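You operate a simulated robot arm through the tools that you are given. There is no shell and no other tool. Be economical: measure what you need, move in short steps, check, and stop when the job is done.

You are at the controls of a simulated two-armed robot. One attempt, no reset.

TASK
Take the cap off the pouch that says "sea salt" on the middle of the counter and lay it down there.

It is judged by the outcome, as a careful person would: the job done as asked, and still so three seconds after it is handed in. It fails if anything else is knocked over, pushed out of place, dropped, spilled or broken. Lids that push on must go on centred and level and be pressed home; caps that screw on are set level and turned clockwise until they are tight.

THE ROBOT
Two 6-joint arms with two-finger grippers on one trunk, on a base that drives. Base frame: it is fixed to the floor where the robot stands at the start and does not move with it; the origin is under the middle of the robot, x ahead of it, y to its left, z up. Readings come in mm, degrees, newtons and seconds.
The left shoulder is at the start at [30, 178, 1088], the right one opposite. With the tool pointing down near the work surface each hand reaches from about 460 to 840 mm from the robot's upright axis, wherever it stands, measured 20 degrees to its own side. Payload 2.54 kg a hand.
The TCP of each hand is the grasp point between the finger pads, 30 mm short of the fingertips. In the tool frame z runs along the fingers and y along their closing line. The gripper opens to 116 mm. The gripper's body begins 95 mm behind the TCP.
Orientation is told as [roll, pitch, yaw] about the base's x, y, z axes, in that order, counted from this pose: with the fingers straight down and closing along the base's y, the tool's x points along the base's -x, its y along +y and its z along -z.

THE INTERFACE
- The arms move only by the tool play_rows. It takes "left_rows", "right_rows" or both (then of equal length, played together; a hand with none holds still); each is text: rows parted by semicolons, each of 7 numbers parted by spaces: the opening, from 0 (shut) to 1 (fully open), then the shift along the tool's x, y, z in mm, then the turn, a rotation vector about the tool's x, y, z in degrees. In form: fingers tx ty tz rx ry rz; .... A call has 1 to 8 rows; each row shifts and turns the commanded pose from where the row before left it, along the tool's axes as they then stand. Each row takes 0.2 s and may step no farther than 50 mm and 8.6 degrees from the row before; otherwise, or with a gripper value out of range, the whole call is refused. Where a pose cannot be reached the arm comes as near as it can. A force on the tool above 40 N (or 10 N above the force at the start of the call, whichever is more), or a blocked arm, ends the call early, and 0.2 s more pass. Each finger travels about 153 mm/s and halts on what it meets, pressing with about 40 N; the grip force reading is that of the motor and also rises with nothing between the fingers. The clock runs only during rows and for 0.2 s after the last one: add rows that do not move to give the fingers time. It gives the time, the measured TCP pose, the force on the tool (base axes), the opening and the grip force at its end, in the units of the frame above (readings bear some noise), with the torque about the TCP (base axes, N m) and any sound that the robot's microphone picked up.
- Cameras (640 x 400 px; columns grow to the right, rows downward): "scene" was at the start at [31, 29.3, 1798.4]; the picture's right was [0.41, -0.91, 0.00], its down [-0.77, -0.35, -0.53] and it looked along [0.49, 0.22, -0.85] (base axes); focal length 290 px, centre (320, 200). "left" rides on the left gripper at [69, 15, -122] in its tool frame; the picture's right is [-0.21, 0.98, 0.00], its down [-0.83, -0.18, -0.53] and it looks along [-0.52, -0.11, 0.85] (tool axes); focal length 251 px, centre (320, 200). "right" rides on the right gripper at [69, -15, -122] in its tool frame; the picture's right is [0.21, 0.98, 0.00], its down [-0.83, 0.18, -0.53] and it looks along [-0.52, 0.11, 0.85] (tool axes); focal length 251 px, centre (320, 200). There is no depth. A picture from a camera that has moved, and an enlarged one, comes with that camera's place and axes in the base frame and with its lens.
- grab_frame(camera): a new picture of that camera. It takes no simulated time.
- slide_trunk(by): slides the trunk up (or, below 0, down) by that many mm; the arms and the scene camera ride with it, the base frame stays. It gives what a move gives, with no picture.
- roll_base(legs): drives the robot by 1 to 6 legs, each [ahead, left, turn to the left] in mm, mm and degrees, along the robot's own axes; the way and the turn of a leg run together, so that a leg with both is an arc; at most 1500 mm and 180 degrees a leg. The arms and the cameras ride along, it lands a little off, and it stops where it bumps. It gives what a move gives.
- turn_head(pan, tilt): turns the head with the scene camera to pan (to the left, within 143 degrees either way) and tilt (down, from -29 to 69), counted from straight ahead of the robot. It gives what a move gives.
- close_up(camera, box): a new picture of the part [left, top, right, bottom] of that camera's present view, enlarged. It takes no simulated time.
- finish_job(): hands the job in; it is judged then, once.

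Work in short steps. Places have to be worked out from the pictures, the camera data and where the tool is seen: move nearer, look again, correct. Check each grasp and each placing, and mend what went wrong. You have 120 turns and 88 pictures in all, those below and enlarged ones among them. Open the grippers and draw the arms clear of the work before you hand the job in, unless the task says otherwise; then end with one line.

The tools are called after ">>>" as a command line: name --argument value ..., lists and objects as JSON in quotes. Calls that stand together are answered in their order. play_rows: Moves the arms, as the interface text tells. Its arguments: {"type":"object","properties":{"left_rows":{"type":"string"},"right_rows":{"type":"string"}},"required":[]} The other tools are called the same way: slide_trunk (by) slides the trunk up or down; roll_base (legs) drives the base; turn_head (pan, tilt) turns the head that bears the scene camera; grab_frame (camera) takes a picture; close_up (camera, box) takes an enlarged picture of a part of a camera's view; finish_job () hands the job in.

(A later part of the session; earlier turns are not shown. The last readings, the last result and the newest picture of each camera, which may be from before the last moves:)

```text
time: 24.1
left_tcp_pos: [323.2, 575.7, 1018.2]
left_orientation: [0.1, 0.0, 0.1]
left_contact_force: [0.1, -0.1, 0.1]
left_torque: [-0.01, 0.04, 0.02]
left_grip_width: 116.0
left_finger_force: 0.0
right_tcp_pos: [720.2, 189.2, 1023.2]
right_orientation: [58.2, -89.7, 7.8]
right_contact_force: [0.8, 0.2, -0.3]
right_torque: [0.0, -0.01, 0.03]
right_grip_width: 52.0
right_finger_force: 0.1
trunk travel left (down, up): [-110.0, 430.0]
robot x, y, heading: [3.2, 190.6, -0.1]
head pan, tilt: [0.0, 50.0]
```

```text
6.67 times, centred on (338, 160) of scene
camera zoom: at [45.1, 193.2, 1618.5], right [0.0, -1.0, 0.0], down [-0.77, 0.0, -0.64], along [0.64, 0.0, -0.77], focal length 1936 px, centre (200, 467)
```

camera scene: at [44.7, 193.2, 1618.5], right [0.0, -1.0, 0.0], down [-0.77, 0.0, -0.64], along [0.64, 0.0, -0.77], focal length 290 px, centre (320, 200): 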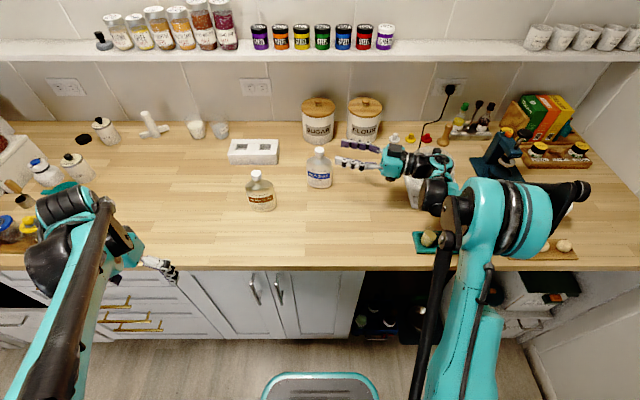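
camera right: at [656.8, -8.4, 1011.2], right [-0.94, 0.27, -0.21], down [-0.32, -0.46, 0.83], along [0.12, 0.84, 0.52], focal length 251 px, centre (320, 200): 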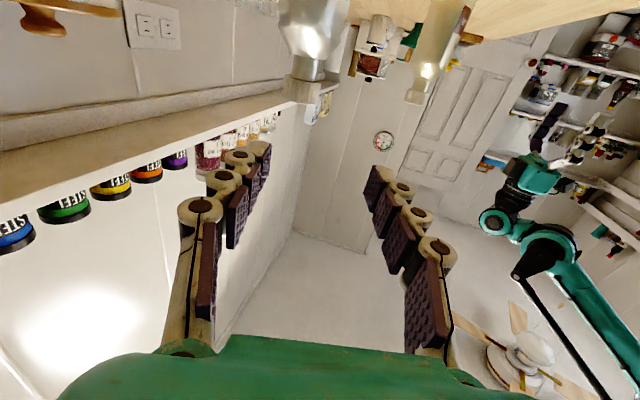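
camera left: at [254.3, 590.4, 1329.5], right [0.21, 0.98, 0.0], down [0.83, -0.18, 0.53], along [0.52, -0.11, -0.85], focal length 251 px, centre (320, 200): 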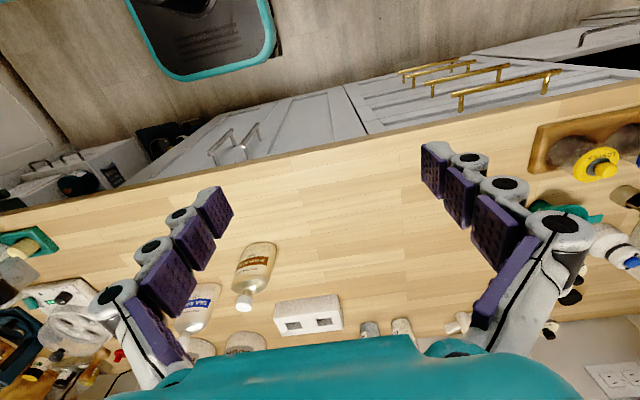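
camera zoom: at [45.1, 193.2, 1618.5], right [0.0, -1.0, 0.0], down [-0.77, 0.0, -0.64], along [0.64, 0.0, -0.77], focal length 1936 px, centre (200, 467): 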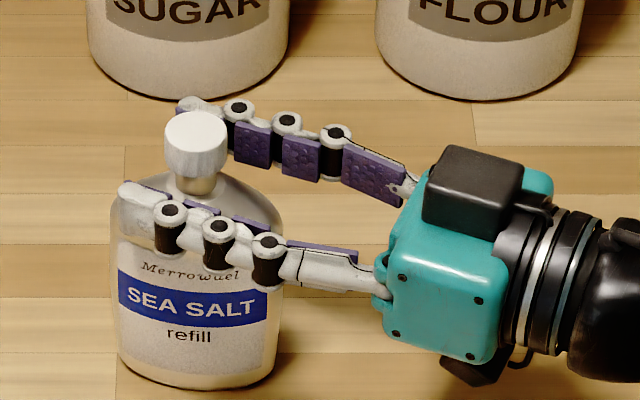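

Good straddle. I close slowly to find the contact width.

>>> play_rows --right_rows "0.40 0 0 0 0 0 0;0.36 0 0 0 0 0 0;0.33 0 0 0 0 0 0;0.30 0 0 0 0 0 0;0.30 0 0 0 0 0 0"

>>> close_up --camera "scene" --box '[290, 130, 386, 190]'

```text
time: 25.3
left_tcp_pos: [323.7, 575.7, 1017.4]
left_orientation: [0.1, 0.0, 0.0]
left_contact_force: [1.1, 0.4, 0.3]
left_torque: [0.05, -0.02, 0.01]
left_grip_width: 115.9
left_finger_force: 0.1
right_tcp_pos: [720.4, 187.6, 1022.6]
right_orientation: [58.7, -89.7, 7.1]
right_contact_force: [-1.0, 0.5, -0.6]
right_torque: [0.0, 0.02, -0.02]
right_grip_width: 35.2
right_finger_force: 0.1
trunk travel left (down, up): [-110.0, 430.0]
robot x, y, heading: [-0.5, 189.3, -0.2]
head pan, tilt: [0.0, 50.0]
```

```text
6.67 times, centred on (338, 160) of scene
camera zoom: at [45.0, 193.2, 1618.5], right [0.0, -1.0, 0.0], down [-0.77, 0.0, -0.64], along [0.64, 0.0, -0.77], focal length 1936 px, centre (200, 467)
```

zoom: 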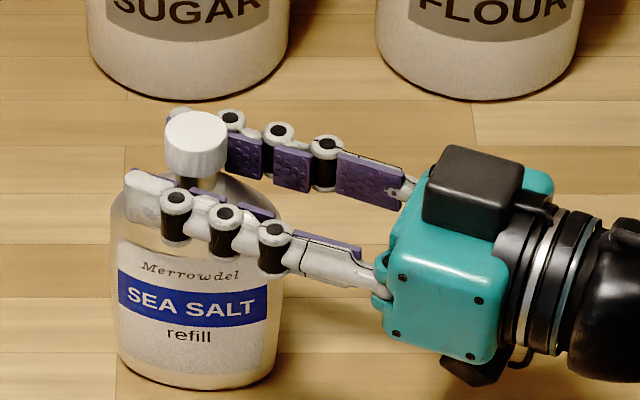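

Still free at 35 mm; the hand reads 1022.6, so I raise 2.5 mm toward the cap's underside and close further.

>>> play_rows --right_rows "0.30 -2.5 0 0 0 0 0;0.27 0 0 0 0 0 0;0.24 0 0 0 0 0 0;0.21 0 0 0 0 0 0;0.18 0 0 0 0 0 0;0.18 0 0 0 0 0 0"

>>> close_up --camera "scene" --box '[290, 130, 386, 190]'

```text
time: 26.7
left_tcp_pos: [322.0, 576.1, 1018.4]
left_orientation: [0.0, -0.1, 0.0]
left_contact_force: [-0.6, -0.4, 0.3]
left_torque: [-0.01, 0.0, -0.02]
left_grip_width: 116.0
left_finger_force: 0.0
right_tcp_pos: [720.4, 188.6, 1027.6]
right_orientation: [74.5, -89.8, -8.4]
right_contact_force: [2.2, 2.1, 13.4]
right_torque: [0.24, -0.06, 0.05]
right_grip_width: 24.2
right_finger_force: 39.9
trunk travel left (down, up): [-110.0, 430.0]
robot x, y, heading: [2.7, 194.9, 0.1]
head pan, tilt: [0.0, 50.0]
```

```text
6.67 times, centred on (338, 160) of scene
camera zoom: at [43.8, 193.5, 1618.6], right [0.0, -1.0, 0.0], down [-0.77, 0.0, -0.64], along [0.64, 0.0, -0.77], focal length 1936 px, centre (200, 467)
```

zoom: 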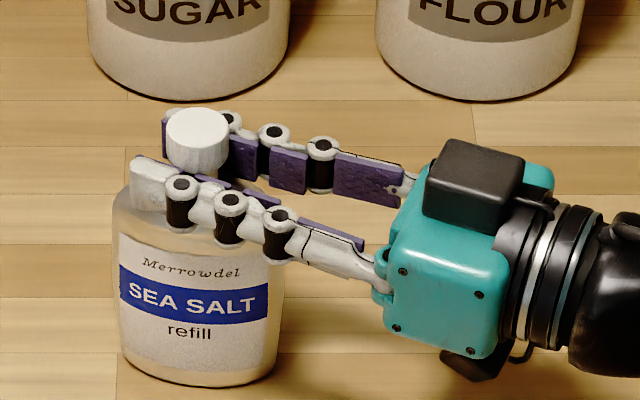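

The grip halted at 24 mm with 40 N at the neck base, and the pouch stands upright. Now I bring the left hand up and over towards the cap.

>>> play_rows --left_rows "1 0 0 -38 0 0 0;1 0 0 -38 0 0 0;0.8 0 0 -34 0 0 0;0.7 -33.3 -31.7 0 0 0 0;0.6 -33.3 -31.7 0 0 0 0;0.6 -33.3 -31.7 0 0 0 0;0.6 -33.3 -31.7 0 0 0 0;0.6 -33.3 -31.7 0 0 0 0"

>>> play_rows --left_rows "0.6 -33.3 -31.7 0 0 0 0;0.6 -33.3 -31.7 0 0 0 0;0.6 -33.3 -31.7 0 0 0 0;0.6 -33.3 -31.7 0 0 0 0;0.6 -33.3 -31.7 0 0 0 0;0.6 0 0 0 0 0 0"

>>> grab_frame --camera "scene"

>>> grab_frame --camera "left"

```text
time: 28.5
left_tcp_pos: [488.0, 414.1, 1128.9]
left_orientation: [0.1, 0.0, 0.1]
left_contact_force: [0.0, 1.2, -0.1]
left_torque: [0.01, -0.03, 0.0]
left_grip_width: 69.8
left_finger_force: 0.1
right_tcp_pos: [719.5, 188.4, 1027.7]
right_orientation: [67.7, -89.8, -1.8]
right_contact_force: [5.3, 0.7, 20.3]
right_torque: [0.3, -0.33, 0.07]
right_grip_width: 24.0
right_finger_force: 39.8
trunk travel left (down, up): [-110.0, 430.0]
robot x, y, heading: [-0.2, 191.3, 0.1]
head pan, tilt: [0.0, 50.0]
```

```text
time: 29.9
left_tcp_pos: [655.6, 255.7, 1130.2]
left_orientation: [0.0, -0.1, 0.0]
left_contact_force: [0.3, 0.8, 0.2]
left_torque: [0.0, 0.02, 0.01]
left_grip_width: 69.9
left_finger_force: 0.0
right_tcp_pos: [718.9, 189.0, 1026.6]
right_orientation: [78.1, -89.8, -12.2]
right_contact_force: [2.7, 1.2, 24.4]
right_torque: [-0.08, -0.1, -0.16]
right_grip_width: 23.4
right_finger_force: 39.9
trunk travel left (down, up): [-110.0, 430.0]
robot x, y, heading: [-2.9, 194.4, -0.0]
head pan, tilt: [0.0, 50.0]
```

```text
46 pictures are left
camera scene: at [42.8, 193.1, 1618.6], right [0.0, -1.0, 0.0], down [-0.77, 0.0, -0.64], along [0.64, 0.0, -0.77], focal length 290 px, centre (320, 200)
```

scene: 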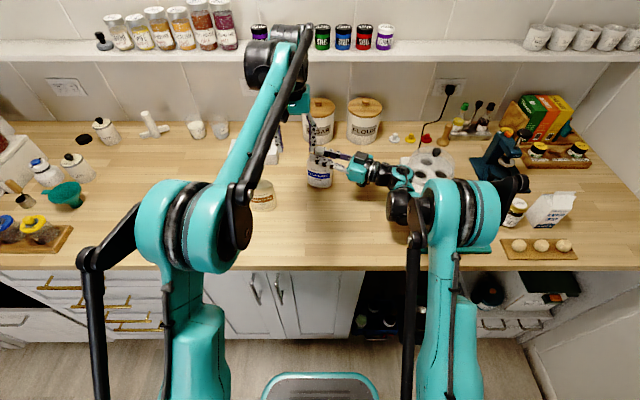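

```text
45 pictures are left
camera left: at [586.8, 270.9, 1251.3], right [0.21, 0.98, 0.0], down [0.83, -0.18, 0.53], along [0.52, -0.11, -0.84], focal length 251 px, centre (320, 200)
```

left: 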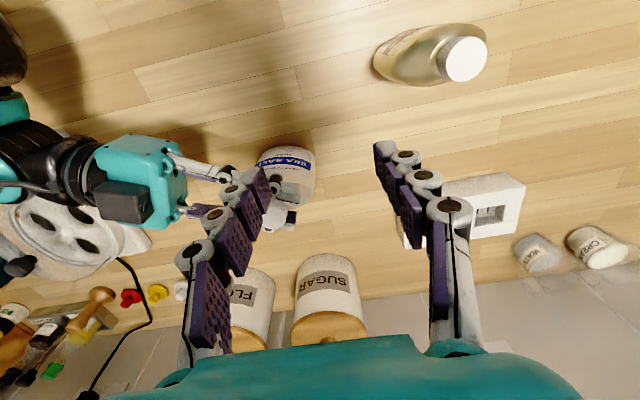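

The left hand is above and near; the right grip is slowly creeping, so I'll ease its setting slightly. I measure the cap with the left camera.

>>> close_up --camera "left" --box '[220, 140, 348, 260]'

>>> close_up --camera "scene" --box '[290, 130, 386, 190]'

```text
3.33 times, centred on (284, 200) of left
camera zoom: at [586.8, 270.9, 1251.3], right [0.21, 0.98, 0.0], down [0.83, -0.18, 0.53], along [0.52, -0.11, -0.84], focal length 838 px, centre (440, 200)
```

zoom: 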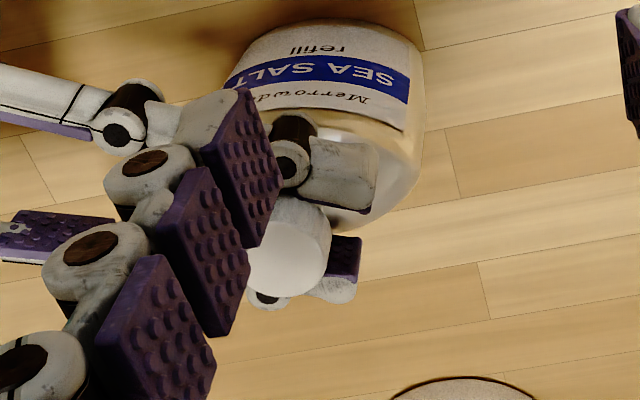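

```text
6.67 times, centred on (338, 160) of scene
camera zoom: at [42.8, 193.1, 1618.6], right [0.0, -1.0, 0.0], down [-0.77, 0.0, -0.64], along [0.64, 0.0, -0.77], focal length 1936 px, centre (200, 467)
```

zoom: 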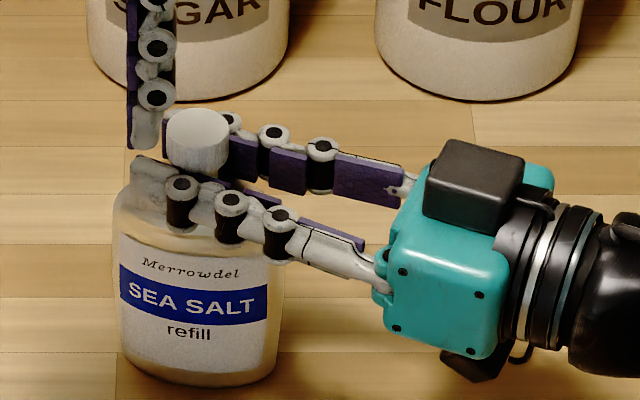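

The cap as seen by the left hand is at about (718, 197). I move above it and ease the right grip to 0.2.

>>> play_rows --left_rows "0.6 -31.2 -29.3 0 0 0 0;0.6 -31.2 -29.3 0 0 0 0;0.6 0 0 25 0 0 0;0.6 0 0 0 0 0 0" --right_rows "0.2 0 0 0 0 0 0;0.2 0 0 0 0 0 0;0.2 0 0 0 0 0 0;0.2 0 0 0 0 0 0"

>>> close_up --camera "left" --box '[200, 100, 440, 300]'

>>> close_up --camera "scene" --box '[290, 110, 386, 190]'

```text
time: 30.9
left_tcp_pos: [709.6, 206.0, 1105.0]
left_orientation: [0.0, -0.2, 0.1]
left_contact_force: [-0.3, 0.2, -0.3]
left_torque: [0.0, -0.01, -0.02]
left_grip_width: 69.6
left_finger_force: 0.1
left hand out of reach, approached as far as the arm can: row 2
right_tcp_pos: [719.5, 187.7, 1026.7]
right_orientation: [57.8, -89.8, 8.2]
right_contact_force: [-2.3, -0.7, 12.3]
right_torque: [0.19, 0.08, 0.05]
right_grip_width: 24.0
right_finger_force: 40.2
trunk travel left (down, up): [-110.0, 430.0]
robot x, y, heading: [-0.1, 195.2, 0.1]
head pan, tilt: [0.0, 50.0]
```

```text
2.00 times, centred on (320, 200) of left
camera zoom: at [640.6, 220.1, 1225.5], right [0.21, 0.98, 0.0], down [0.83, -0.18, 0.53], along [0.52, -0.11, -0.85], focal length 503 px, centre (320, 200)
```

zoom: 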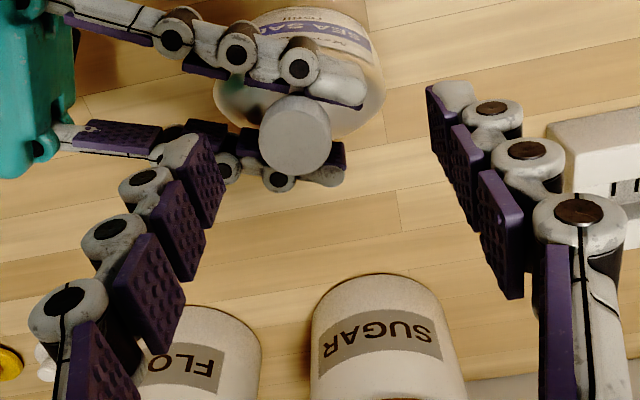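

```text
5.00 times, centred on (338, 150) of scene
camera zoom: at [43.4, 193.1, 1618.5], right [0.0, -1.0, 0.0], down [-0.77, 0.0, -0.64], along [0.64, 0.0, -0.77], focal length 1452 px, centre (230, 450)
```

zoom: 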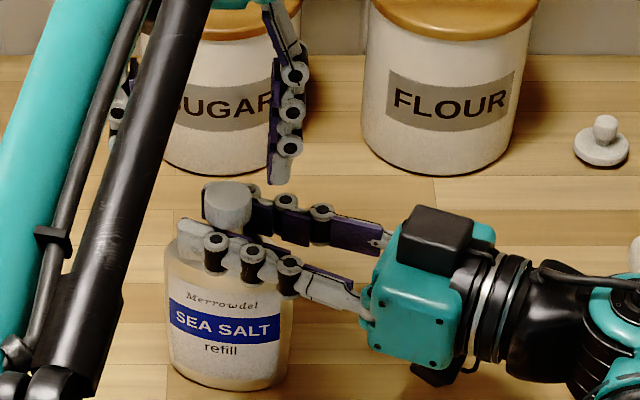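

At z 1130 the arm was at its limit; lower it reaches. The cap is at about (717, 196). I move (+7, −10) while lowering 20.

>>> play_rows --left_rows "0.6 0 0 15 0 0 0;0.6 -7.3 -10 5 0 0 0;0.6 0 0 0 0 0 0"

>>> close_up --camera "left" --box '[200, 80, 440, 230]'

```text
time: 31.7
left_tcp_pos: [716.1, 195.3, 1083.6]
left_orientation: [0.0, 0.0, 0.0]
left_contact_force: [0.4, -0.5, 0.7]
left_torque: [0.0, 0.01, 0.02]
left_grip_width: 69.5
left_finger_force: 0.0
right_tcp_pos: [719.7, 188.2, 1026.6]
right_orientation: [60.7, -89.9, 5.3]
right_contact_force: [-1.4, 0.1, 9.7]
right_torque: [0.06, 0.03, 0.01]
right_grip_width: 24.2
right_finger_force: 40.1
trunk travel left (down, up): [-110.0, 430.0]
robot x, y, heading: [0.1, 192.6, -0.0]
head pan, tilt: [0.0, 50.0]
```

```text
2.67 times, centred on (320, 155) of left
camera zoom: at [648.0, 210.6, 1204.8], right [0.21, 0.98, 0.0], down [0.83, -0.18, 0.53], along [0.52, -0.11, -0.85], focal length 670 px, centre (320, 320)
```

zoom: 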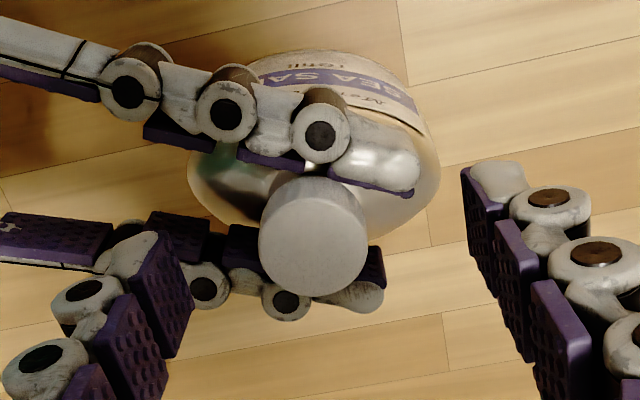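

Centred well. I pre-turn the left hand 60° clockwise for a long unscrewing stroke, then lower so the finger ends flank the cap (tips at about z 1042).

>>> play_rows --left_rows "0.6 0 0 0 0 0 8.5;0.6 0 0 0 0 0 8.5;0.6 0 0 0 0 0 8.5;0.6 0 0 0 0 0 8.5;0.6 0 0 0 0 0 8.5;0.6 0 0 0 0 0 8.5;0.6 0 0 0 0 0 8.5;0.6 0 0 0 0 0 0"

>>> grab_frame --camera "left"

>>> close_up --camera "scene" --box '[290, 110, 386, 190]'

```text
time: 33.5
left_tcp_pos: [716.3, 197.8, 1083.4]
left_orientation: [0.0, 0.0, -59.7]
left_contact_force: [0.8, -0.1, 0.4]
left_torque: [-0.01, -0.02, -0.02]
left_grip_width: 69.6
left_finger_force: 0.0
right_tcp_pos: [720.1, 188.4, 1026.4]
right_orientation: [56.3, -89.7, 9.7]
right_contact_force: [-2.0, 0.7, 8.7]
right_torque: [-0.02, 0.03, 0.05]
right_grip_width: 24.6
right_finger_force: 39.6
trunk travel left (down, up): [-110.0, 430.0]
robot x, y, heading: [-4.6, 192.7, 0.3]
head pan, tilt: [0.0, 50.0]
```

```text
39 pictures are left
camera left: at [694.6, 264.3, 1205.1], right [0.95, 0.31, 0.0], down [0.26, -0.8, 0.53], along [0.17, -0.51, -0.85], focal length 251 px, centre (320, 200)
```

left: 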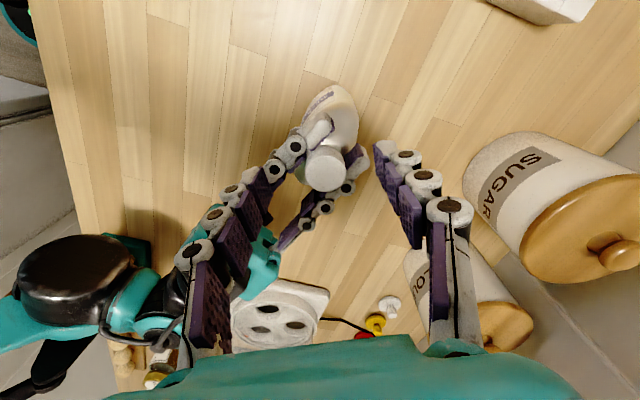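

```text
5.00 times, centred on (338, 150) of scene
camera zoom: at [43.8, 193.3, 1618.5], right [0.0, -1.0, 0.0], down [-0.77, 0.0, -0.64], along [0.64, 0.0, -0.77], focal length 1452 px, centre (230, 450)
```

zoom: 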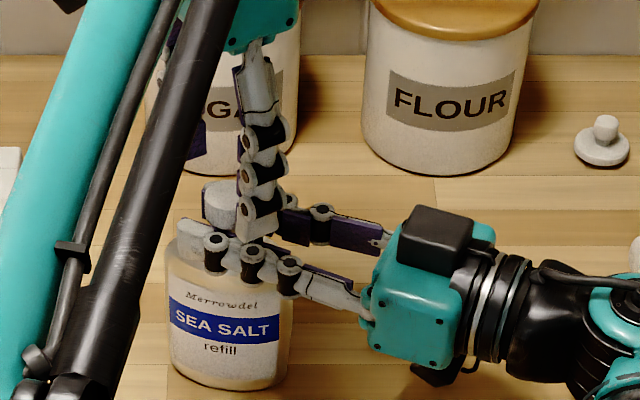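

Centred within about 2 mm. I lower 12 mm and close the left fingers on the cap.

>>> play_rows --left_rows "0.5 -0.7 1.3 6 0 0 0;0.4 0 0 6 0 0 0;0.33 0 0 0 0 0 0;0.29 0 0 0 0 0 0;0.25 0 0 0 0 0 0;0.2 0 0 0 0 0 0;0.2 0 0 0 0 0 0"

>>> close_up --camera "left" --box '[200, 80, 440, 230]'

>>> close_up --camera "scene" --box '[290, 120, 386, 190]'

```text
time: 35.1
left_tcp_pos: [718.7, 197.0, 1073.2]
left_orientation: [0.1, 0.0, -59.5]
left_contact_force: [5.8, 0.4, 0.4]
left_torque: [0.07, -0.08, 0.03]
left_grip_width: 23.7
left_finger_force: 39.4
right_tcp_pos: [718.8, 188.3, 1025.7]
right_orientation: [61.2, -89.8, 4.8]
right_contact_force: [-3.7, 0.5, 10.5]
right_torque: [0.01, -0.04, 0.07]
right_grip_width: 24.3
right_finger_force: 40.2
trunk travel left (down, up): [-110.0, 430.0]
robot x, y, heading: [-1.6, 192.7, -0.2]
head pan, tilt: [0.0, 50.0]
```

```text
2.67 times, centred on (320, 155) of left
camera zoom: at [696.6, 264.4, 1193.7], right [0.95, 0.31, 0.0], down [0.26, -0.8, 0.53], along [0.17, -0.51, -0.85], focal length 670 px, centre (320, 320)
```

zoom: 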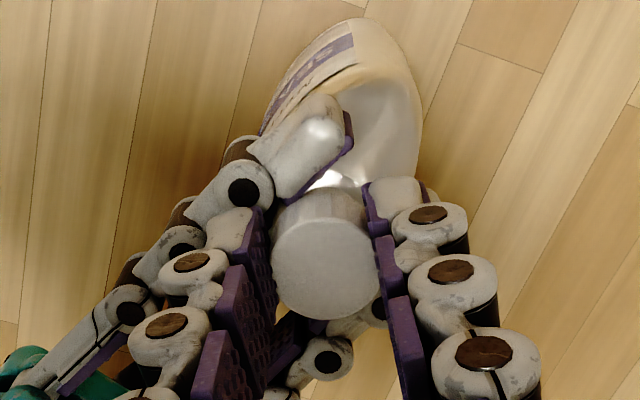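

```text
5.71 times, centred on (338, 155) of scene
camera zoom: at [44.1, 193.3, 1618.6], right [0.0, -1.0, 0.0], down [-0.77, 0.0, -0.64], along [0.64, 0.0, -0.77], focal length 1660 px, centre (217, 457)
```

zoom: 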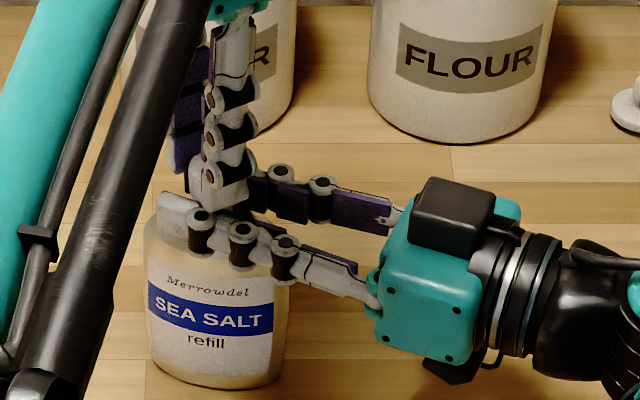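

The cap is held at 23.7 mm, which is suspiciously close to the right hand's 24.3, so the right fingers may overlap the cap's rim. With the left hand steadying the cap, I open the right slightly, lower it 3 mm and close again.

>>> play_rows --right_rows "0.27 0 0 0 0 0 0;0.27 3 0 0 0 0 0;0.24 0 0 0 0 0 0;0.21 0 0 0 0 0 0;0.18 0 0 0 0 0 0;0.15 0 0 0 0 0 0;0.15 0 0 0 0 0 0" --left_rows "0.2 0 0 0 0 0 0;0.2 0 0 0 0 0 0;0.2 0 0 0 0 0 0;0.2 0 0 0 0 0 0;0.2 0 0 0 0 0 0;0.2 0 0 0 0 0 0;0.2 0 0 0 0 0 0"

>>> close_up --camera "scene" --box '[290, 130, 386, 190]'

```text
time: 36.7
left_tcp_pos: [717.4, 197.0, 1073.5]
left_orientation: [0.1, 0.0, -59.5]
left_contact_force: [-1.1, 0.5, -2.2]
left_torque: [-0.01, 0.05, -0.05]
left_grip_width: 25.1
left_finger_force: 33.5
right_tcp_pos: [717.9, 189.7, 1024.7]
right_orientation: [104.2, -89.7, -38.3]
right_contact_force: [9.3, 0.0, 29.8]
right_torque: [0.13, -0.34, -0.04]
right_grip_width: 26.5
right_finger_force: 40.3
trunk travel left (down, up): [-110.0, 430.0]
robot x, y, heading: [-2.0, 187.8, 0.3]
head pan, tilt: [0.0, 50.0]
```

```text
6.67 times, centred on (338, 160) of scene
camera zoom: at [42.9, 193.1, 1618.7], right [0.0, -1.0, 0.0], down [-0.77, 0.0, -0.64], along [0.64, 0.0, -0.77], focal length 1936 px, centre (200, 467)
```

zoom: 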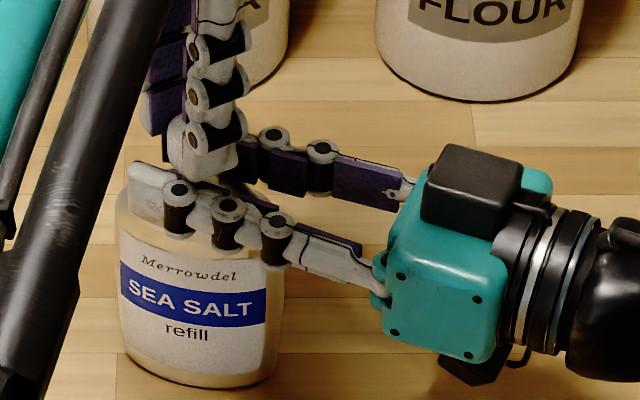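

The right fingers hold the shoulder base firmly (26.5 mm), clear of the cap. Now I turn the left hand counter-clockwise.

>>> play_rows --left_rows "0.15 0 0 0 0 0 -6;0.15 0 0 0 0 0 -8;0.15 0 0 -0.1 0 0 -8;0.15 0 0 -0.1 0 0 -8;0.15 0 0 0 0 0 0"

>>> close_up --camera "scene" --box '[290, 130, 386, 190]'

>>> close_up --camera "left" --box '[200, 80, 440, 230]'

```text
time: 37.7
left_tcp_pos: [716.0, 194.8, 1071.3]
left_orientation: [-0.1, 0.0, -31.7]
left_contact_force: [-0.6, -2.3, 2.0]
left_torque: [-0.06, 0.06, -0.03]
left_grip_width: 23.2
left_finger_force: 40.1
right_tcp_pos: [719.9, 189.2, 1025.0]
right_orientation: [127.1, -89.7, -61.3]
right_contact_force: [2.5, 0.0, 16.5]
right_torque: [0.01, -0.01, 0.16]
right_grip_width: 25.4
right_finger_force: 39.8
trunk travel left (down, up): [-110.0, 430.0]
robot x, y, heading: [-1.0, 194.5, -0.1]
head pan, tilt: [0.0, 50.0]
stopped in row 4 (right hand): the force on the tool passed its limit at 42 N (the readings are from after the stop); the commanded pose is now the measured one
```

```text
6.67 times, centred on (338, 160) of scene
camera zoom: at [43.6, 192.6, 1618.4], right [0.0, -1.0, 0.0], down [-0.77, 0.0, -0.64], along [0.64, 0.0, -0.77], focal length 1936 px, centre (200, 467)
```

zoom: 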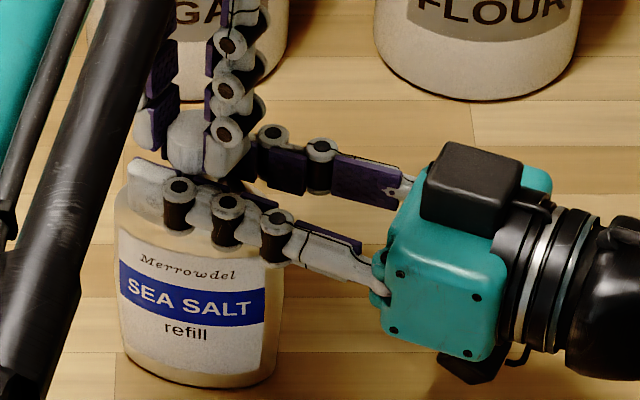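

```text
2.67 times, centred on (320, 155) of left
camera zoom: at [666.2, 244.0, 1193.6], right [0.69, 0.72, 0.0], down [0.61, -0.59, 0.53], along [0.38, -0.37, -0.85], focal length 670 px, centre (320, 320)
```

zoom: 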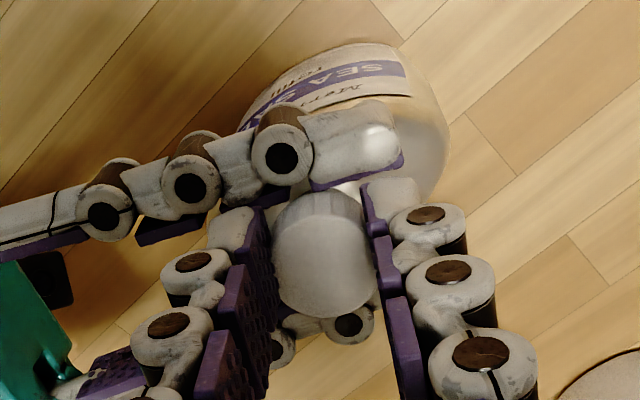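

The cap turned 28° while the pouch stayed put; the right hand's wedge force tripped the limit and reset. I continue turning.

>>> play_rows --left_rows "0.15 0 0 0 0 0 -8.4;0.15 0 0 -0.1 0 0 -8.4;0.15 0 0 -0.1 0 0 -8.4;0.15 0 0 -0.1 0 0 -8.4;0.15 0 0 -0.1 0 0 -8.4;0.15 0 0 -0.1 0 0 -8.4;0.15 0 0 -0.1 0 0 -8.4;0.15 0 0 -0.1 0 0 -8.4"

>>> play_rows --left_rows "0.15 0 0 0 0 0 -8.4;0.15 0 0 -0.1 0 0 -8.4;0.15 0 0 -0.1 0 0 -8.4;0.15 0 0 -0.1 0 0 -8.4"

>>> close_up --camera "scene" --box '[290, 130, 386, 190]'

```text
time: 39.3
left_tcp_pos: [714.9, 192.3, 1073.5]
left_orientation: [-0.3, 0.3, 26.0]
left_contact_force: [2.0, -3.8, 10.7]
left_torque: [0.02, -0.03, -0.03]
left_grip_width: 23.2
left_finger_force: 40.5
right_tcp_pos: [718.4, 190.2, 1026.6]
right_orientation: [141.8, -89.5, -75.9]
right_contact_force: [-1.2, -1.2, 13.5]
right_torque: [0.2, -0.32, 0.02]
right_grip_width: 24.2
right_finger_force: 40.2
trunk travel left (down, up): [-110.0, 430.0]
robot x, y, heading: [-5.7, 187.9, -0.0]
head pan, tilt: [0.0, 50.0]
stopped in row 8 (right hand): the force on the tool passed its limit at 40 N (the readings are from after the stop); the commanded pose is now the measured one
```

```text
time: 40.3
left_tcp_pos: [714.3, 190.9, 1074.3]
left_orientation: [-0.4, 0.3, 59.7]
left_contact_force: [16.0, -17.9, 14.6]
left_torque: [-0.59, -0.58, -0.19]
left_grip_width: 23.0
left_finger_force: 39.8
right_tcp_pos: [717.1, 191.2, 1027.1]
right_orientation: [147.5, -89.6, -81.3]
right_contact_force: [-15.1, 7.5, 25.3]
right_torque: [-0.2, -0.25, 0.15]
right_grip_width: 23.6
right_finger_force: 40.0
trunk travel left (down, up): [-110.0, 430.0]
robot x, y, heading: [3.2, 192.5, -0.2]
head pan, tilt: [0.0, 50.0]
```

```text
6.67 times, centred on (338, 160) of scene
camera zoom: at [40.7, 191.5, 1618.8], right [0.0, -1.0, 0.0], down [-0.76, 0.0, -0.64], along [0.64, 0.0, -0.76], focal length 1936 px, centre (200, 467)
```

zoom: 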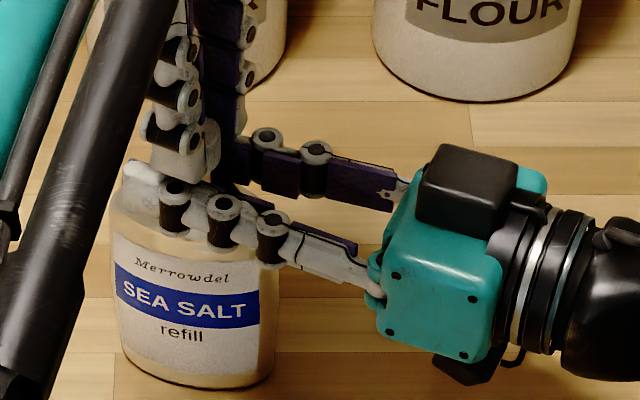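

Cap turned 120° in total; the side force has built up because the right fingers creep upward on the slope. I open the left, re-seat the right hand 3 mm lower with a lighter setting, and turn the left hand back for the next stroke.

>>> play_rows --left_rows "0.25 0 0 0 0 0 0;0.4 0 0 0 0 0 0;0.4 0 0 0 0 0 0;0.4 0 0 0 0 0 0" --right_rows "0.15 0 0 0 0 0 0;0.15 0 0 0 0 0 0;0.28 0 0 0 0 0 0;0.28 3 0 0 0 0 0"

>>> close_up --camera "scene" --box '[290, 130, 386, 190]'

>>> close_up --camera "left" --box '[200, 80, 440, 230]'

```text
time: 41.3
left_tcp_pos: [716.6, 194.0, 1072.2]
left_orientation: [0.1, 0.3, 59.6]
left_contact_force: [0.4, 1.0, -0.3]
left_torque: [-0.04, 0.03, -0.03]
left_grip_width: 46.5
left_finger_force: 0.0
right_tcp_pos: [721.7, 191.9, 1021.2]
right_orientation: [107.9, -89.8, -41.8]
right_contact_force: [-1.7, -0.3, 0.3]
right_torque: [-0.01, -0.02, -0.02]
right_grip_width: 32.9
right_finger_force: 0.4
trunk travel left (down, up): [-110.0, 430.0]
robot x, y, heading: [-2.4, 193.1, -0.2]
head pan, tilt: [0.0, 50.0]
```

```text
6.67 times, centred on (338, 160) of scene
camera zoom: at [45.7, 193.2, 1618.4], right [0.0, -1.0, 0.0], down [-0.77, 0.0, -0.64], along [0.64, 0.0, -0.77], focal length 1936 px, centre (200, 467)
```

zoom: 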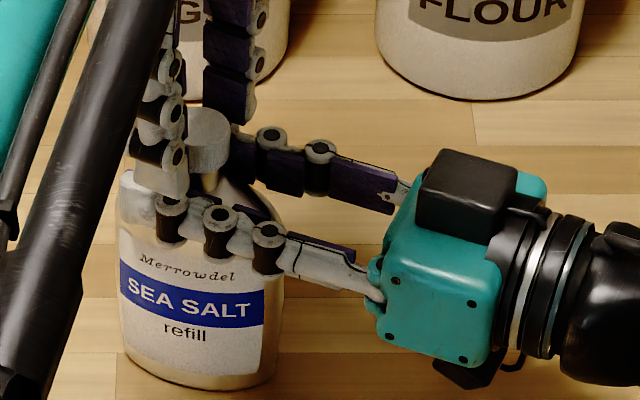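

```text
2.67 times, centred on (320, 155) of left
camera zoom: at [669.9, 142.3, 1193.3], right [-0.73, 0.68, 0.0], down [0.58, 0.62, 0.53], along [0.36, 0.39, -0.85], focal length 670 px, centre (320, 320)
```

zoom: 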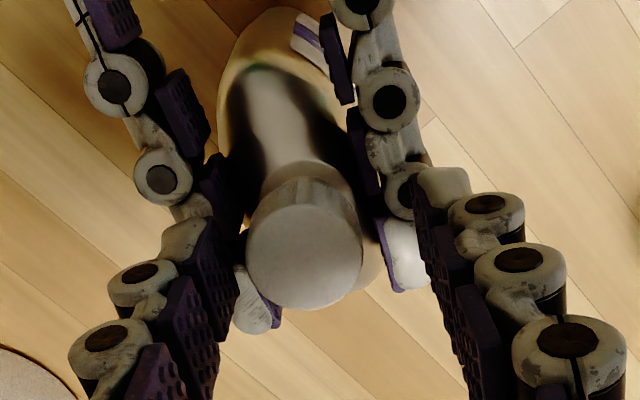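

The neck shows freely and the cap seems a bit higher. I rotate the left hand back while the right closes at a lighter setting.

>>> play_rows --left_rows "0.45 0 0 0 0 0 8.5;0.45 0 0 0 0 0 8.5;0.45 0 0 0 0 0 8.5;0.45 0 0 0 0 0 8.5;0.45 0 0 0 0 0 8.5;0.45 0 0 0 0 0 8.5;0.45 0 0 0 0 0 8.5;0.45 0 0 0 0 0 8.5" --right_rows "0.27 0 0 0 0 0 0;0.26 0 0 0 0 0 0;0.25 0 0 0 0 0 0;0.24 0 0 0 0 0 0;0.23 0 0 0 0 0 0;0.23 0 0 0 0 0 0;0.23 0 0 0 0 0 0;0.23 0 0 0 0 0 0"

>>> play_rows --left_rows "0.45 0 0 0 0 0 8.5;0.45 0 0 0 0 0 8.5;0.45 0 0 0 0 0 8.5;0.45 0 0 0 0 0 8.5;0.45 0 0 0 0 0 8.5;0.45 0 0 0 0 0 8.5;0.45 0 0 0 0 0 0"

>>> close_up --camera "left" --box '[200, 80, 440, 230]'

>>> close_up --camera "scene" --box '[290, 130, 386, 190]'

```text
time: 43.1
left_tcp_pos: [716.8, 193.4, 1073.6]
left_orientation: [-0.4, 0.0, -8.6]
left_contact_force: [-0.9, -0.3, 0.7]
left_torque: [-0.04, -0.06, -0.05]
left_grip_width: 52.3
left_finger_force: 0.0
right_tcp_pos: [720.1, 190.2, 1022.6]
right_orientation: [131.4, -89.6, -65.4]
right_contact_force: [2.3, -0.3, 17.6]
right_torque: [-0.03, -0.11, 0.09]
right_grip_width: 28.8
right_finger_force: 40.1
trunk travel left (down, up): [-110.0, 430.0]
robot x, y, heading: [0.6, 193.0, 0.2]
head pan, tilt: [0.0, 50.0]
```

```text
time: 44.7
left_tcp_pos: [716.2, 193.7, 1073.1]
left_orientation: [-0.3, -0.3, -59.5]
left_contact_force: [0.0, 0.0, 0.4]
left_torque: [-0.02, -0.03, -0.01]
left_grip_width: 52.1
left_finger_force: 0.0
right_tcp_pos: [719.1, 190.8, 1022.8]
right_orientation: [133.5, -89.6, -67.4]
right_contact_force: [5.1, -0.1, 25.2]
right_torque: [-0.03, -0.17, 0.01]
right_grip_width: 28.0
right_finger_force: 40.1
trunk travel left (down, up): [-110.0, 430.0]
robot x, y, heading: [0.9, 189.6, -0.1]
head pan, tilt: [0.0, 50.0]
```

```text
2.67 times, centred on (320, 155) of left
camera zoom: at [694.1, 261.0, 1194.1], right [0.95, 0.31, 0.0], down [0.26, -0.8, 0.54], along [0.16, -0.51, -0.84], focal length 670 px, centre (320, 320)
```

zoom: 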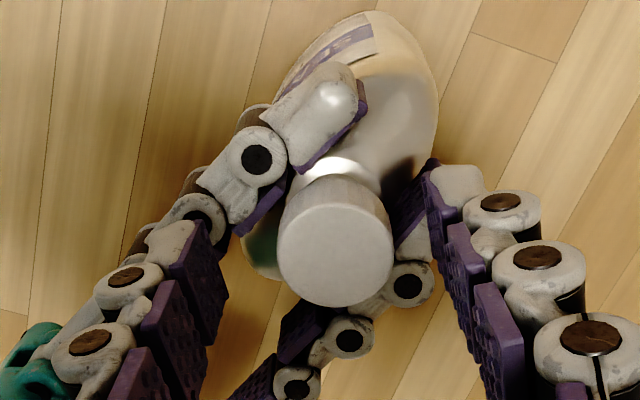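

```text
6.67 times, centred on (338, 160) of scene
camera zoom: at [43.0, 193.1, 1618.6], right [0.0, -1.0, 0.0], down [-0.77, 0.0, -0.64], along [0.64, 0.0, -0.77], focal length 1936 px, centre (200, 467)
```

zoom: 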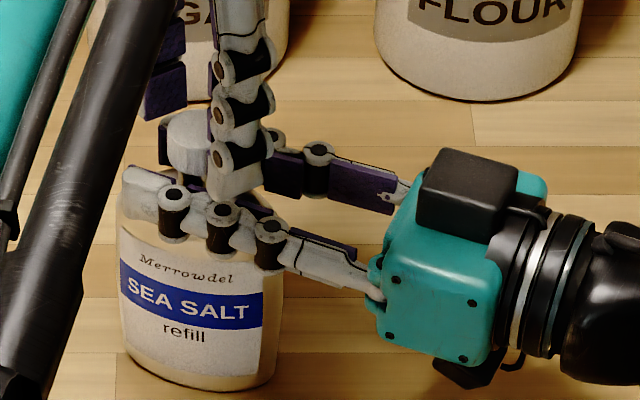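

Centred again. Second stroke: grip and turn 120° counter-clockwise.

>>> play_rows --left_rows "0.3 0 0 0 0 0 0;0.22 0 0 0 0 0 0;0.15 0 0 0 0 0 0;0.15 0 0 0 0 0 -8.4;0.15 0 0 -0.1 0 0 -8.4;0.15 0 0 -0.1 0 0 -8.4;0.15 0 0 -0.1 0 0 -8.4;0.15 0 0 -0.1 0 0 -8.4"

>>> play_rows --left_rows "0.15 0 0 -0.1 0 0 -8.4;0.15 0 0 -0.1 0 0 -8.4;0.15 0 0 -0.1 0 0 -8.4;0.15 0 0 -0.1 0 0 -8.4;0.15 0 0 -0.1 0 0 -8.4;0.15 0 0 -0.1 0 0 -8.4;0.15 0 0 -0.1 0 0 -8.4"

```text
time: 46.5
left_tcp_pos: [715.8, 193.8, 1075.1]
left_orientation: [-0.3, -0.1, -17.2]
left_contact_force: [21.8, 9.3, 0.9]
left_torque: [0.02, -0.97, 0.04]
left_grip_width: 25.0
left_finger_force: 39.6
right_tcp_pos: [718.4, 191.1, 1022.4]
right_orientation: [140.1, -89.6, -74.0]
right_contact_force: [-21.0, -11.4, 27.0]
right_torque: [-0.25, 0.27, 0.14]
right_grip_width: 28.0
right_finger_force: 39.8
trunk travel left (down, up): [-110.0, 430.0]
robot x, y, heading: [3.3, 193.9, -0.1]
head pan, tilt: [0.0, 50.0]
```

```text
time: 48.1
left_tcp_pos: [715.1, 192.2, 1073.7]
left_orientation: [-0.2, 0.3, 41.6]
left_contact_force: [8.5, -9.2, 5.0]
left_torque: [-0.46, -0.51, -0.05]
left_grip_width: 24.8
left_finger_force: 40.0
right_tcp_pos: [719.8, 191.1, 1021.0]
right_orientation: [113.9, -89.7, -47.9]
right_contact_force: [-8.7, 9.6, 10.9]
right_torque: [0.4, 0.21, -0.04]
right_grip_width: 35.0
right_finger_force: 6.1
trunk travel left (down, up): [-110.0, 430.0]
robot x, y, heading: [0.9, 190.2, 0.0]
head pan, tilt: [0.0, 50.0]
```

The right width jumped to 35 mm, so the pouch may have turned with the cap. I look.

>>> close_up --camera "scene" --box '[290, 130, 386, 190]'

>>> close_up --camera "left" --box '[200, 50, 440, 230]'

```text
6.67 times, centred on (338, 160) of scene
camera zoom: at [43.1, 192.8, 1618.4], right [0.0, -1.0, 0.0], down [-0.77, 0.0, -0.64], along [0.64, 0.0, -0.77], focal length 1936 px, centre (200, 467)
```

zoom: 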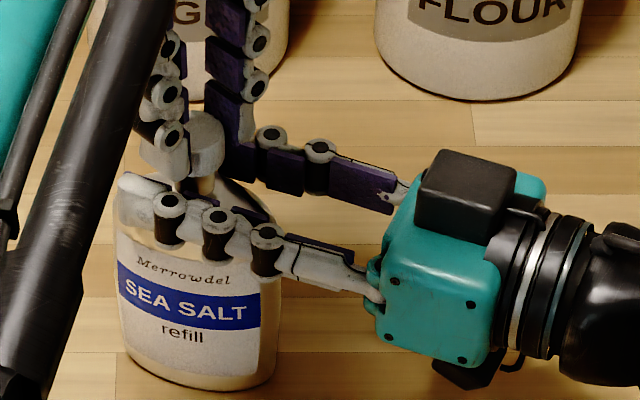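

```text
2.22 times, centred on (320, 140) of left
camera zoom: at [653.6, 159.0, 1196.0], right [-0.49, 0.87, 0.0], down [0.74, 0.41, 0.53], along [0.46, 0.25, -0.85], focal length 559 px, centre (320, 333)
```

zoom: 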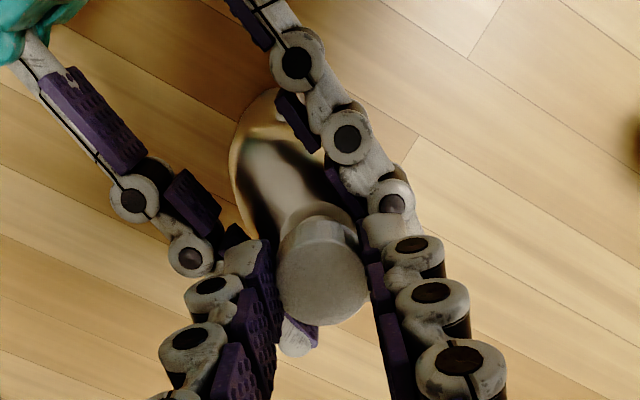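

I let things settle for a moment and re-read.

>>> play_rows --right_rows "0.23 0 0 0 0 0 0;0.23 0 0 0 0 0 0;0.23 0 0 0 0 0 0"

```text
time: 48.9
left_tcp_pos: [715.3, 192.4, 1074.1]
left_orientation: [-0.2, 0.3, 41.4]
left_contact_force: [7.5, -9.7, 11.6]
left_torque: [-0.37, -0.24, -0.03]
left_grip_width: 24.9
left_finger_force: 39.9
right_tcp_pos: [718.4, 191.3, 1021.1]
right_orientation: [124.4, -89.7, -58.3]
right_contact_force: [-8.4, 7.4, 2.8]
right_torque: [0.12, 0.16, 0.07]
right_grip_width: 34.3
right_finger_force: 5.3
trunk travel left (down, up): [-110.0, 430.0]
robot x, y, heading: [-1.4, 192.7, 0.2]
head pan, tilt: [0.0, 50.0]
```

I open the left hand and look at what state the cap and pouch are in.

>>> play_rows --left_rows "0.3 0 0 0 0 0 0;0.45 0 0 0 0 0 0;0.45 0 0 -20 0 0 0;0.45 0 0 -20 0 0 0;0.45 0 0 0 0 0 0"

>>> close_up --camera "scene" --box '[290, 130, 386, 190]'

>>> close_up --camera "left" --box '[200, 50, 440, 230]'

```text
time: 50.1
left_tcp_pos: [716.4, 192.3, 1114.1]
left_orientation: [-0.2, 0.3, 41.3]
left_contact_force: [-0.1, -0.1, 0.0]
left_torque: [0.01, -0.04, 0.06]
left_grip_width: 52.1
left_finger_force: 0.1
right_tcp_pos: [720.5, 189.3, 1022.8]
right_orientation: [130.9, -89.6, -65.0]
right_contact_force: [2.7, -0.7, 17.4]
right_torque: [0.0, -0.1, 0.12]
right_grip_width: 28.8
right_finger_force: 39.7
trunk travel left (down, up): [-110.0, 430.0]
robot x, y, heading: [0.4, 190.9, -0.2]
head pan, tilt: [0.0, 50.0]
```

```text
6.67 times, centred on (338, 160) of scene
camera zoom: at [43.4, 192.9, 1618.6], right [0.0, -1.0, 0.0], down [-0.77, 0.0, -0.64], along [0.64, 0.0, -0.77], focal length 1936 px, centre (200, 467)
```

zoom: 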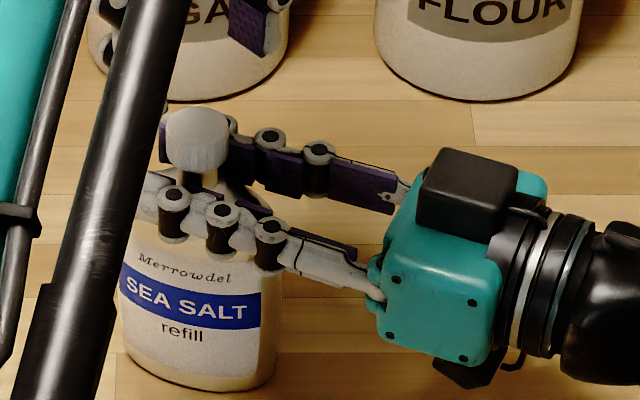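

```text
2.22 times, centred on (320, 140) of left
camera zoom: at [655.5, 158.5, 1235.8], right [-0.48, 0.87, 0.0], down [0.74, 0.41, 0.53], along [0.46, 0.25, -0.85], focal length 559 px, centre (320, 333)
```

zoom: 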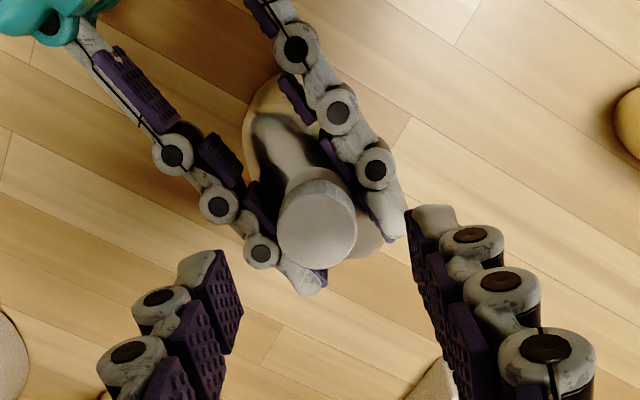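

The right grip sprang back to 28.8 mm and the pouch stands straight, so the strain came from the left hand being about 3 mm off the cap's axis. I turn back, correct by (+1, −2.5) and lower again for the third stroke.

>>> play_rows --left_rows "0.45 0 0 0 0 0 8.5;0.45 0 0 0 0 0 8.5;0.45 0 0 0 0 0 8.5;0.45 0 0 0 0 0 8.5;0.45 0 0 0 0 0 8.5;0.45 0 0 0 0 0 8.5;0.45 0 0 0 0 0 8.5;0.45 0 0 0 0 0 8.5"

>>> play_rows --left_rows "0.45 0 0 0 0 0 8.5;0.45 0 0 0 0 0 8.5;0.45 0 0 0 0 0 8.5;0.45 0 0 0 0 0 8.4;0.45 -2.7 -0.4 0 0 0 0;0.45 0 0 20 0 0 0;0.45 0 0 19 0 0 0;0.45 0 0 0 0 0 0"

>>> close_up --camera "left" --box '[200, 80, 440, 230]'

```text
time: 51.9
left_tcp_pos: [715.0, 192.8, 1114.4]
left_orientation: [-0.3, 0.0, -26.8]
left_contact_force: [-0.3, 0.7, -0.5]
left_torque: [-0.01, -0.03, 0.02]
left_grip_width: 52.2
left_finger_force: 0.0
right_tcp_pos: [718.8, 191.4, 1023.1]
right_orientation: [132.7, -89.5, -66.8]
right_contact_force: [3.9, -1.1, 24.6]
right_torque: [-0.01, -0.19, -0.03]
right_grip_width: 28.1
right_finger_force: 40.4
trunk travel left (down, up): [-110.0, 430.0]
robot x, y, heading: [-2.2, 193.9, 0.1]
head pan, tilt: [0.0, 50.0]
```

```text
time: 53.7
left_tcp_pos: [716.1, 191.5, 1075.7]
left_orientation: [-0.3, -0.4, -60.7]
left_contact_force: [0.4, 0.2, -1.0]
left_torque: [-0.02, -0.01, -0.02]
left_grip_width: 52.4
left_finger_force: 0.0
right_tcp_pos: [720.0, 190.8, 1023.0]
right_orientation: [134.7, -89.5, -68.7]
right_contact_force: [3.2, -0.6, 24.4]
right_torque: [-0.03, -0.02, 0.0]
right_grip_width: 28.2
right_finger_force: 40.4
trunk travel left (down, up): [-110.0, 430.0]
robot x, y, heading: [0.0, 193.8, 0.3]
head pan, tilt: [0.0, 50.0]
```

```text
2.67 times, centred on (320, 155) of left
camera zoom: at [696.0, 258.5, 1197.1], right [0.96, 0.29, 0.0], down [0.25, -0.8, 0.54], along [0.15, -0.52, -0.84], focal length 670 px, centre (320, 320)
```

zoom: 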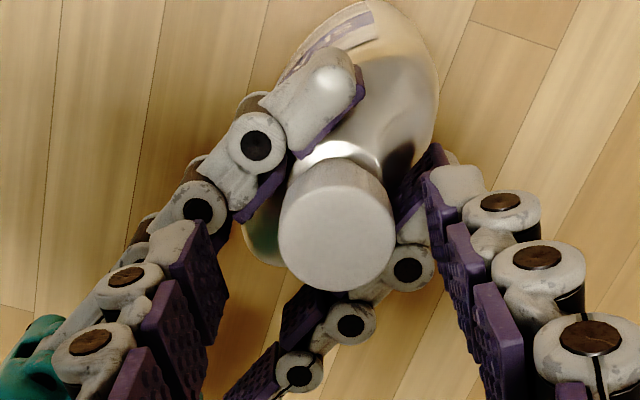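

Weighing the force directions and views, the cap axis is about (717, 194). I shift the left hand by about (+1, +2.5), grip and turn in smaller portions while watching side forces.

>>> play_rows --left_rows "0.4 1.8 2 0 0 0 0;0.3 0 0 0 0 0 0;0.22 0 0 0 0 0 0;0.15 0 0 0 0 0 0;0.15 0 0 0 0 0 -8.4;0.15 0 0 -0.1 0 0 -8.4;0.15 0 0 -0.1 0 0 -8.4;0.15 0 0 -0.1 0 0 -8.4"

```text
time: 55.5
left_tcp_pos: [716.9, 194.0, 1075.0]
left_orientation: [-0.4, 0.0, -26.9]
left_contact_force: [14.2, 4.7, 1.4]
left_torque: [-0.06, -0.62, 0.0]
left_grip_width: 24.4
left_finger_force: 39.9
right_tcp_pos: [718.5, 191.0, 1022.2]
right_orientation: [137.5, -89.6, -71.4]
right_contact_force: [-11.3, -6.3, 26.0]
right_torque: [-0.07, 0.15, 0.08]
right_grip_width: 27.8
right_finger_force: 40.4
trunk travel left (down, up): [-110.0, 430.0]
robot x, y, heading: [-3.3, 196.6, -0.0]
head pan, tilt: [0.0, 50.0]
```

Side force of 15 N pulls toward +x; I shift the hand that way while continuing the turn.

>>> play_rows --left_rows "0.15 -1.4 1.6 0 0 0 0;0.15 0 0 -0.1 0 0 -8.4;0.15 0 0 -0.1 0 0 -8.4;0.15 0 0 -0.1 0 0 -8.4;0.15 0 0 0 0 0 0"

```text
time: 56.7
left_tcp_pos: [718.7, 194.4, 1076.4]
left_orientation: [-0.4, 0.2, -1.7]
left_contact_force: [-5.0, -4.0, 0.9]
left_torque: [-0.17, 0.15, -0.03]
left_grip_width: 24.5
left_finger_force: 40.3
right_tcp_pos: [720.0, 191.5, 1022.2]
right_orientation: [128.2, -89.8, -62.2]
right_contact_force: [5.8, 3.5, 16.2]
right_torque: [0.01, -0.07, 0.06]
right_grip_width: 28.9
right_finger_force: 39.9
trunk travel left (down, up): [-110.0, 430.0]
robot x, y, heading: [-0.3, 191.2, -0.1]
head pan, tilt: [0.0, 50.0]
```

Forces are small now. I continue the turn.

>>> play_rows --left_rows "0.15 0.6 -0.5 -0.1 0 0 -8.4;0.15 0 0 -0.1 0 0 -8.4;0.15 0 0 -0.1 0 0 -8.4;0.15 0 0 -0.1 0 0 -8.4;0.15 0 0 0 0 0 0"

```text
time: 57.9
left_tcp_pos: [719.1, 193.9, 1075.4]
left_orientation: [-0.3, 0.3, 31.9]
left_contact_force: [-4.3, -8.4, 0.5]
left_torque: [-0.28, 0.12, -0.03]
left_grip_width: 24.5
left_finger_force: 39.7
right_tcp_pos: [720.7, 192.3, 1022.1]
right_orientation: [129.9, -89.6, -63.9]
right_contact_force: [7.5, 6.4, 19.1]
right_torque: [0.04, -0.1, 0.01]
right_grip_width: 28.3
right_finger_force: 40.0
trunk travel left (down, up): [-110.0, 430.0]
robot x, y, heading: [1.0, 193.3, 0.1]
head pan, tilt: [0.0, 50.0]
```

Still fine. I go on with a small correction to about yaw 75°.

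>>> play_rows --left_rows "0.15 1 -0.8 -0.1 0 0 -8.4;0.15 0 0 -0.1 0 0 -8.4;0.15 0 0 -0.1 0 0 -8.4;0.15 0 0 -0.1 0 0 -8.4;0.15 0 0 -0.1 0 0 -8.4;0.15 0 0 0 0 0 0"

>>> close_up --camera "scene" --box '[290, 130, 386, 190]'

```text
time: 59.3
left_tcp_pos: [718.9, 193.4, 1077.6]
left_orientation: [0.0, 0.4, 74.0]
left_contact_force: [2.2, -4.6, 0.3]
left_torque: [-0.16, -0.07, -0.03]
left_grip_width: 24.4
left_finger_force: 40.0
right_tcp_pos: [719.1, 191.4, 1022.3]
right_orientation: [130.7, -89.6, -64.7]
right_contact_force: [0.2, 5.2, 22.9]
right_torque: [0.08, -0.14, 0.02]
right_grip_width: 28.0
right_finger_force: 40.2
trunk travel left (down, up): [-110.0, 430.0]
robot x, y, heading: [1.4, 191.3, -0.2]
head pan, tilt: [0.0, 50.0]
```

```text
6.67 times, centred on (338, 160) of scene
camera zoom: at [43.0, 193.0, 1618.6], right [0.0, -1.0, 0.0], down [-0.77, 0.0, -0.64], along [0.64, 0.0, -0.77], focal length 1936 px, centre (200, 467)
```

zoom: 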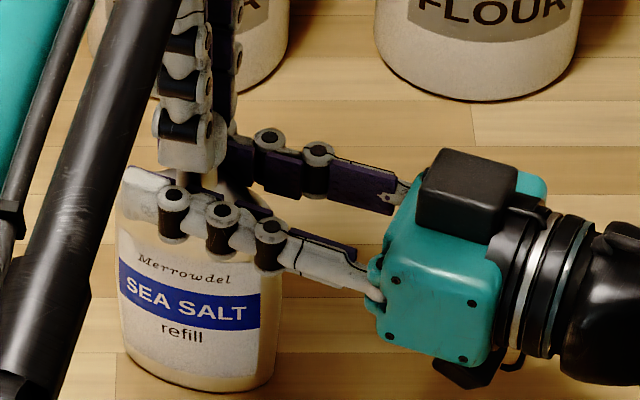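

A clean stroke; roughly one full turn done. I test with a gentle lift of 3 mm to see whether the cap is free.

>>> play_rows --left_rows "0.15 0 0 -1.5 0 0 0;0.15 0 0 -1.5 0 0 0;0.15 0 0 0 0 0 0"

```text
time: 60.1
left_tcp_pos: [717.8, 194.2, 1081.9]
left_orientation: [-0.1, 0.3, 73.9]
left_contact_force: [2.5, -3.5, -0.9]
left_torque: [-0.07, -0.09, 0.03]
left_grip_width: 24.5
left_finger_force: 40.5
right_tcp_pos: [719.6, 191.1, 1023.3]
right_orientation: [131.7, -89.6, -65.7]
right_contact_force: [-1.1, 4.4, 23.7]
right_torque: [0.16, 0.01, 0.0]
right_grip_width: 28.1
right_finger_force: 39.8
trunk travel left (down, up): [-110.0, 430.0]
robot x, y, heading: [2.5, 190.9, 0.1]
head pan, tilt: [0.0, 50.0]
```

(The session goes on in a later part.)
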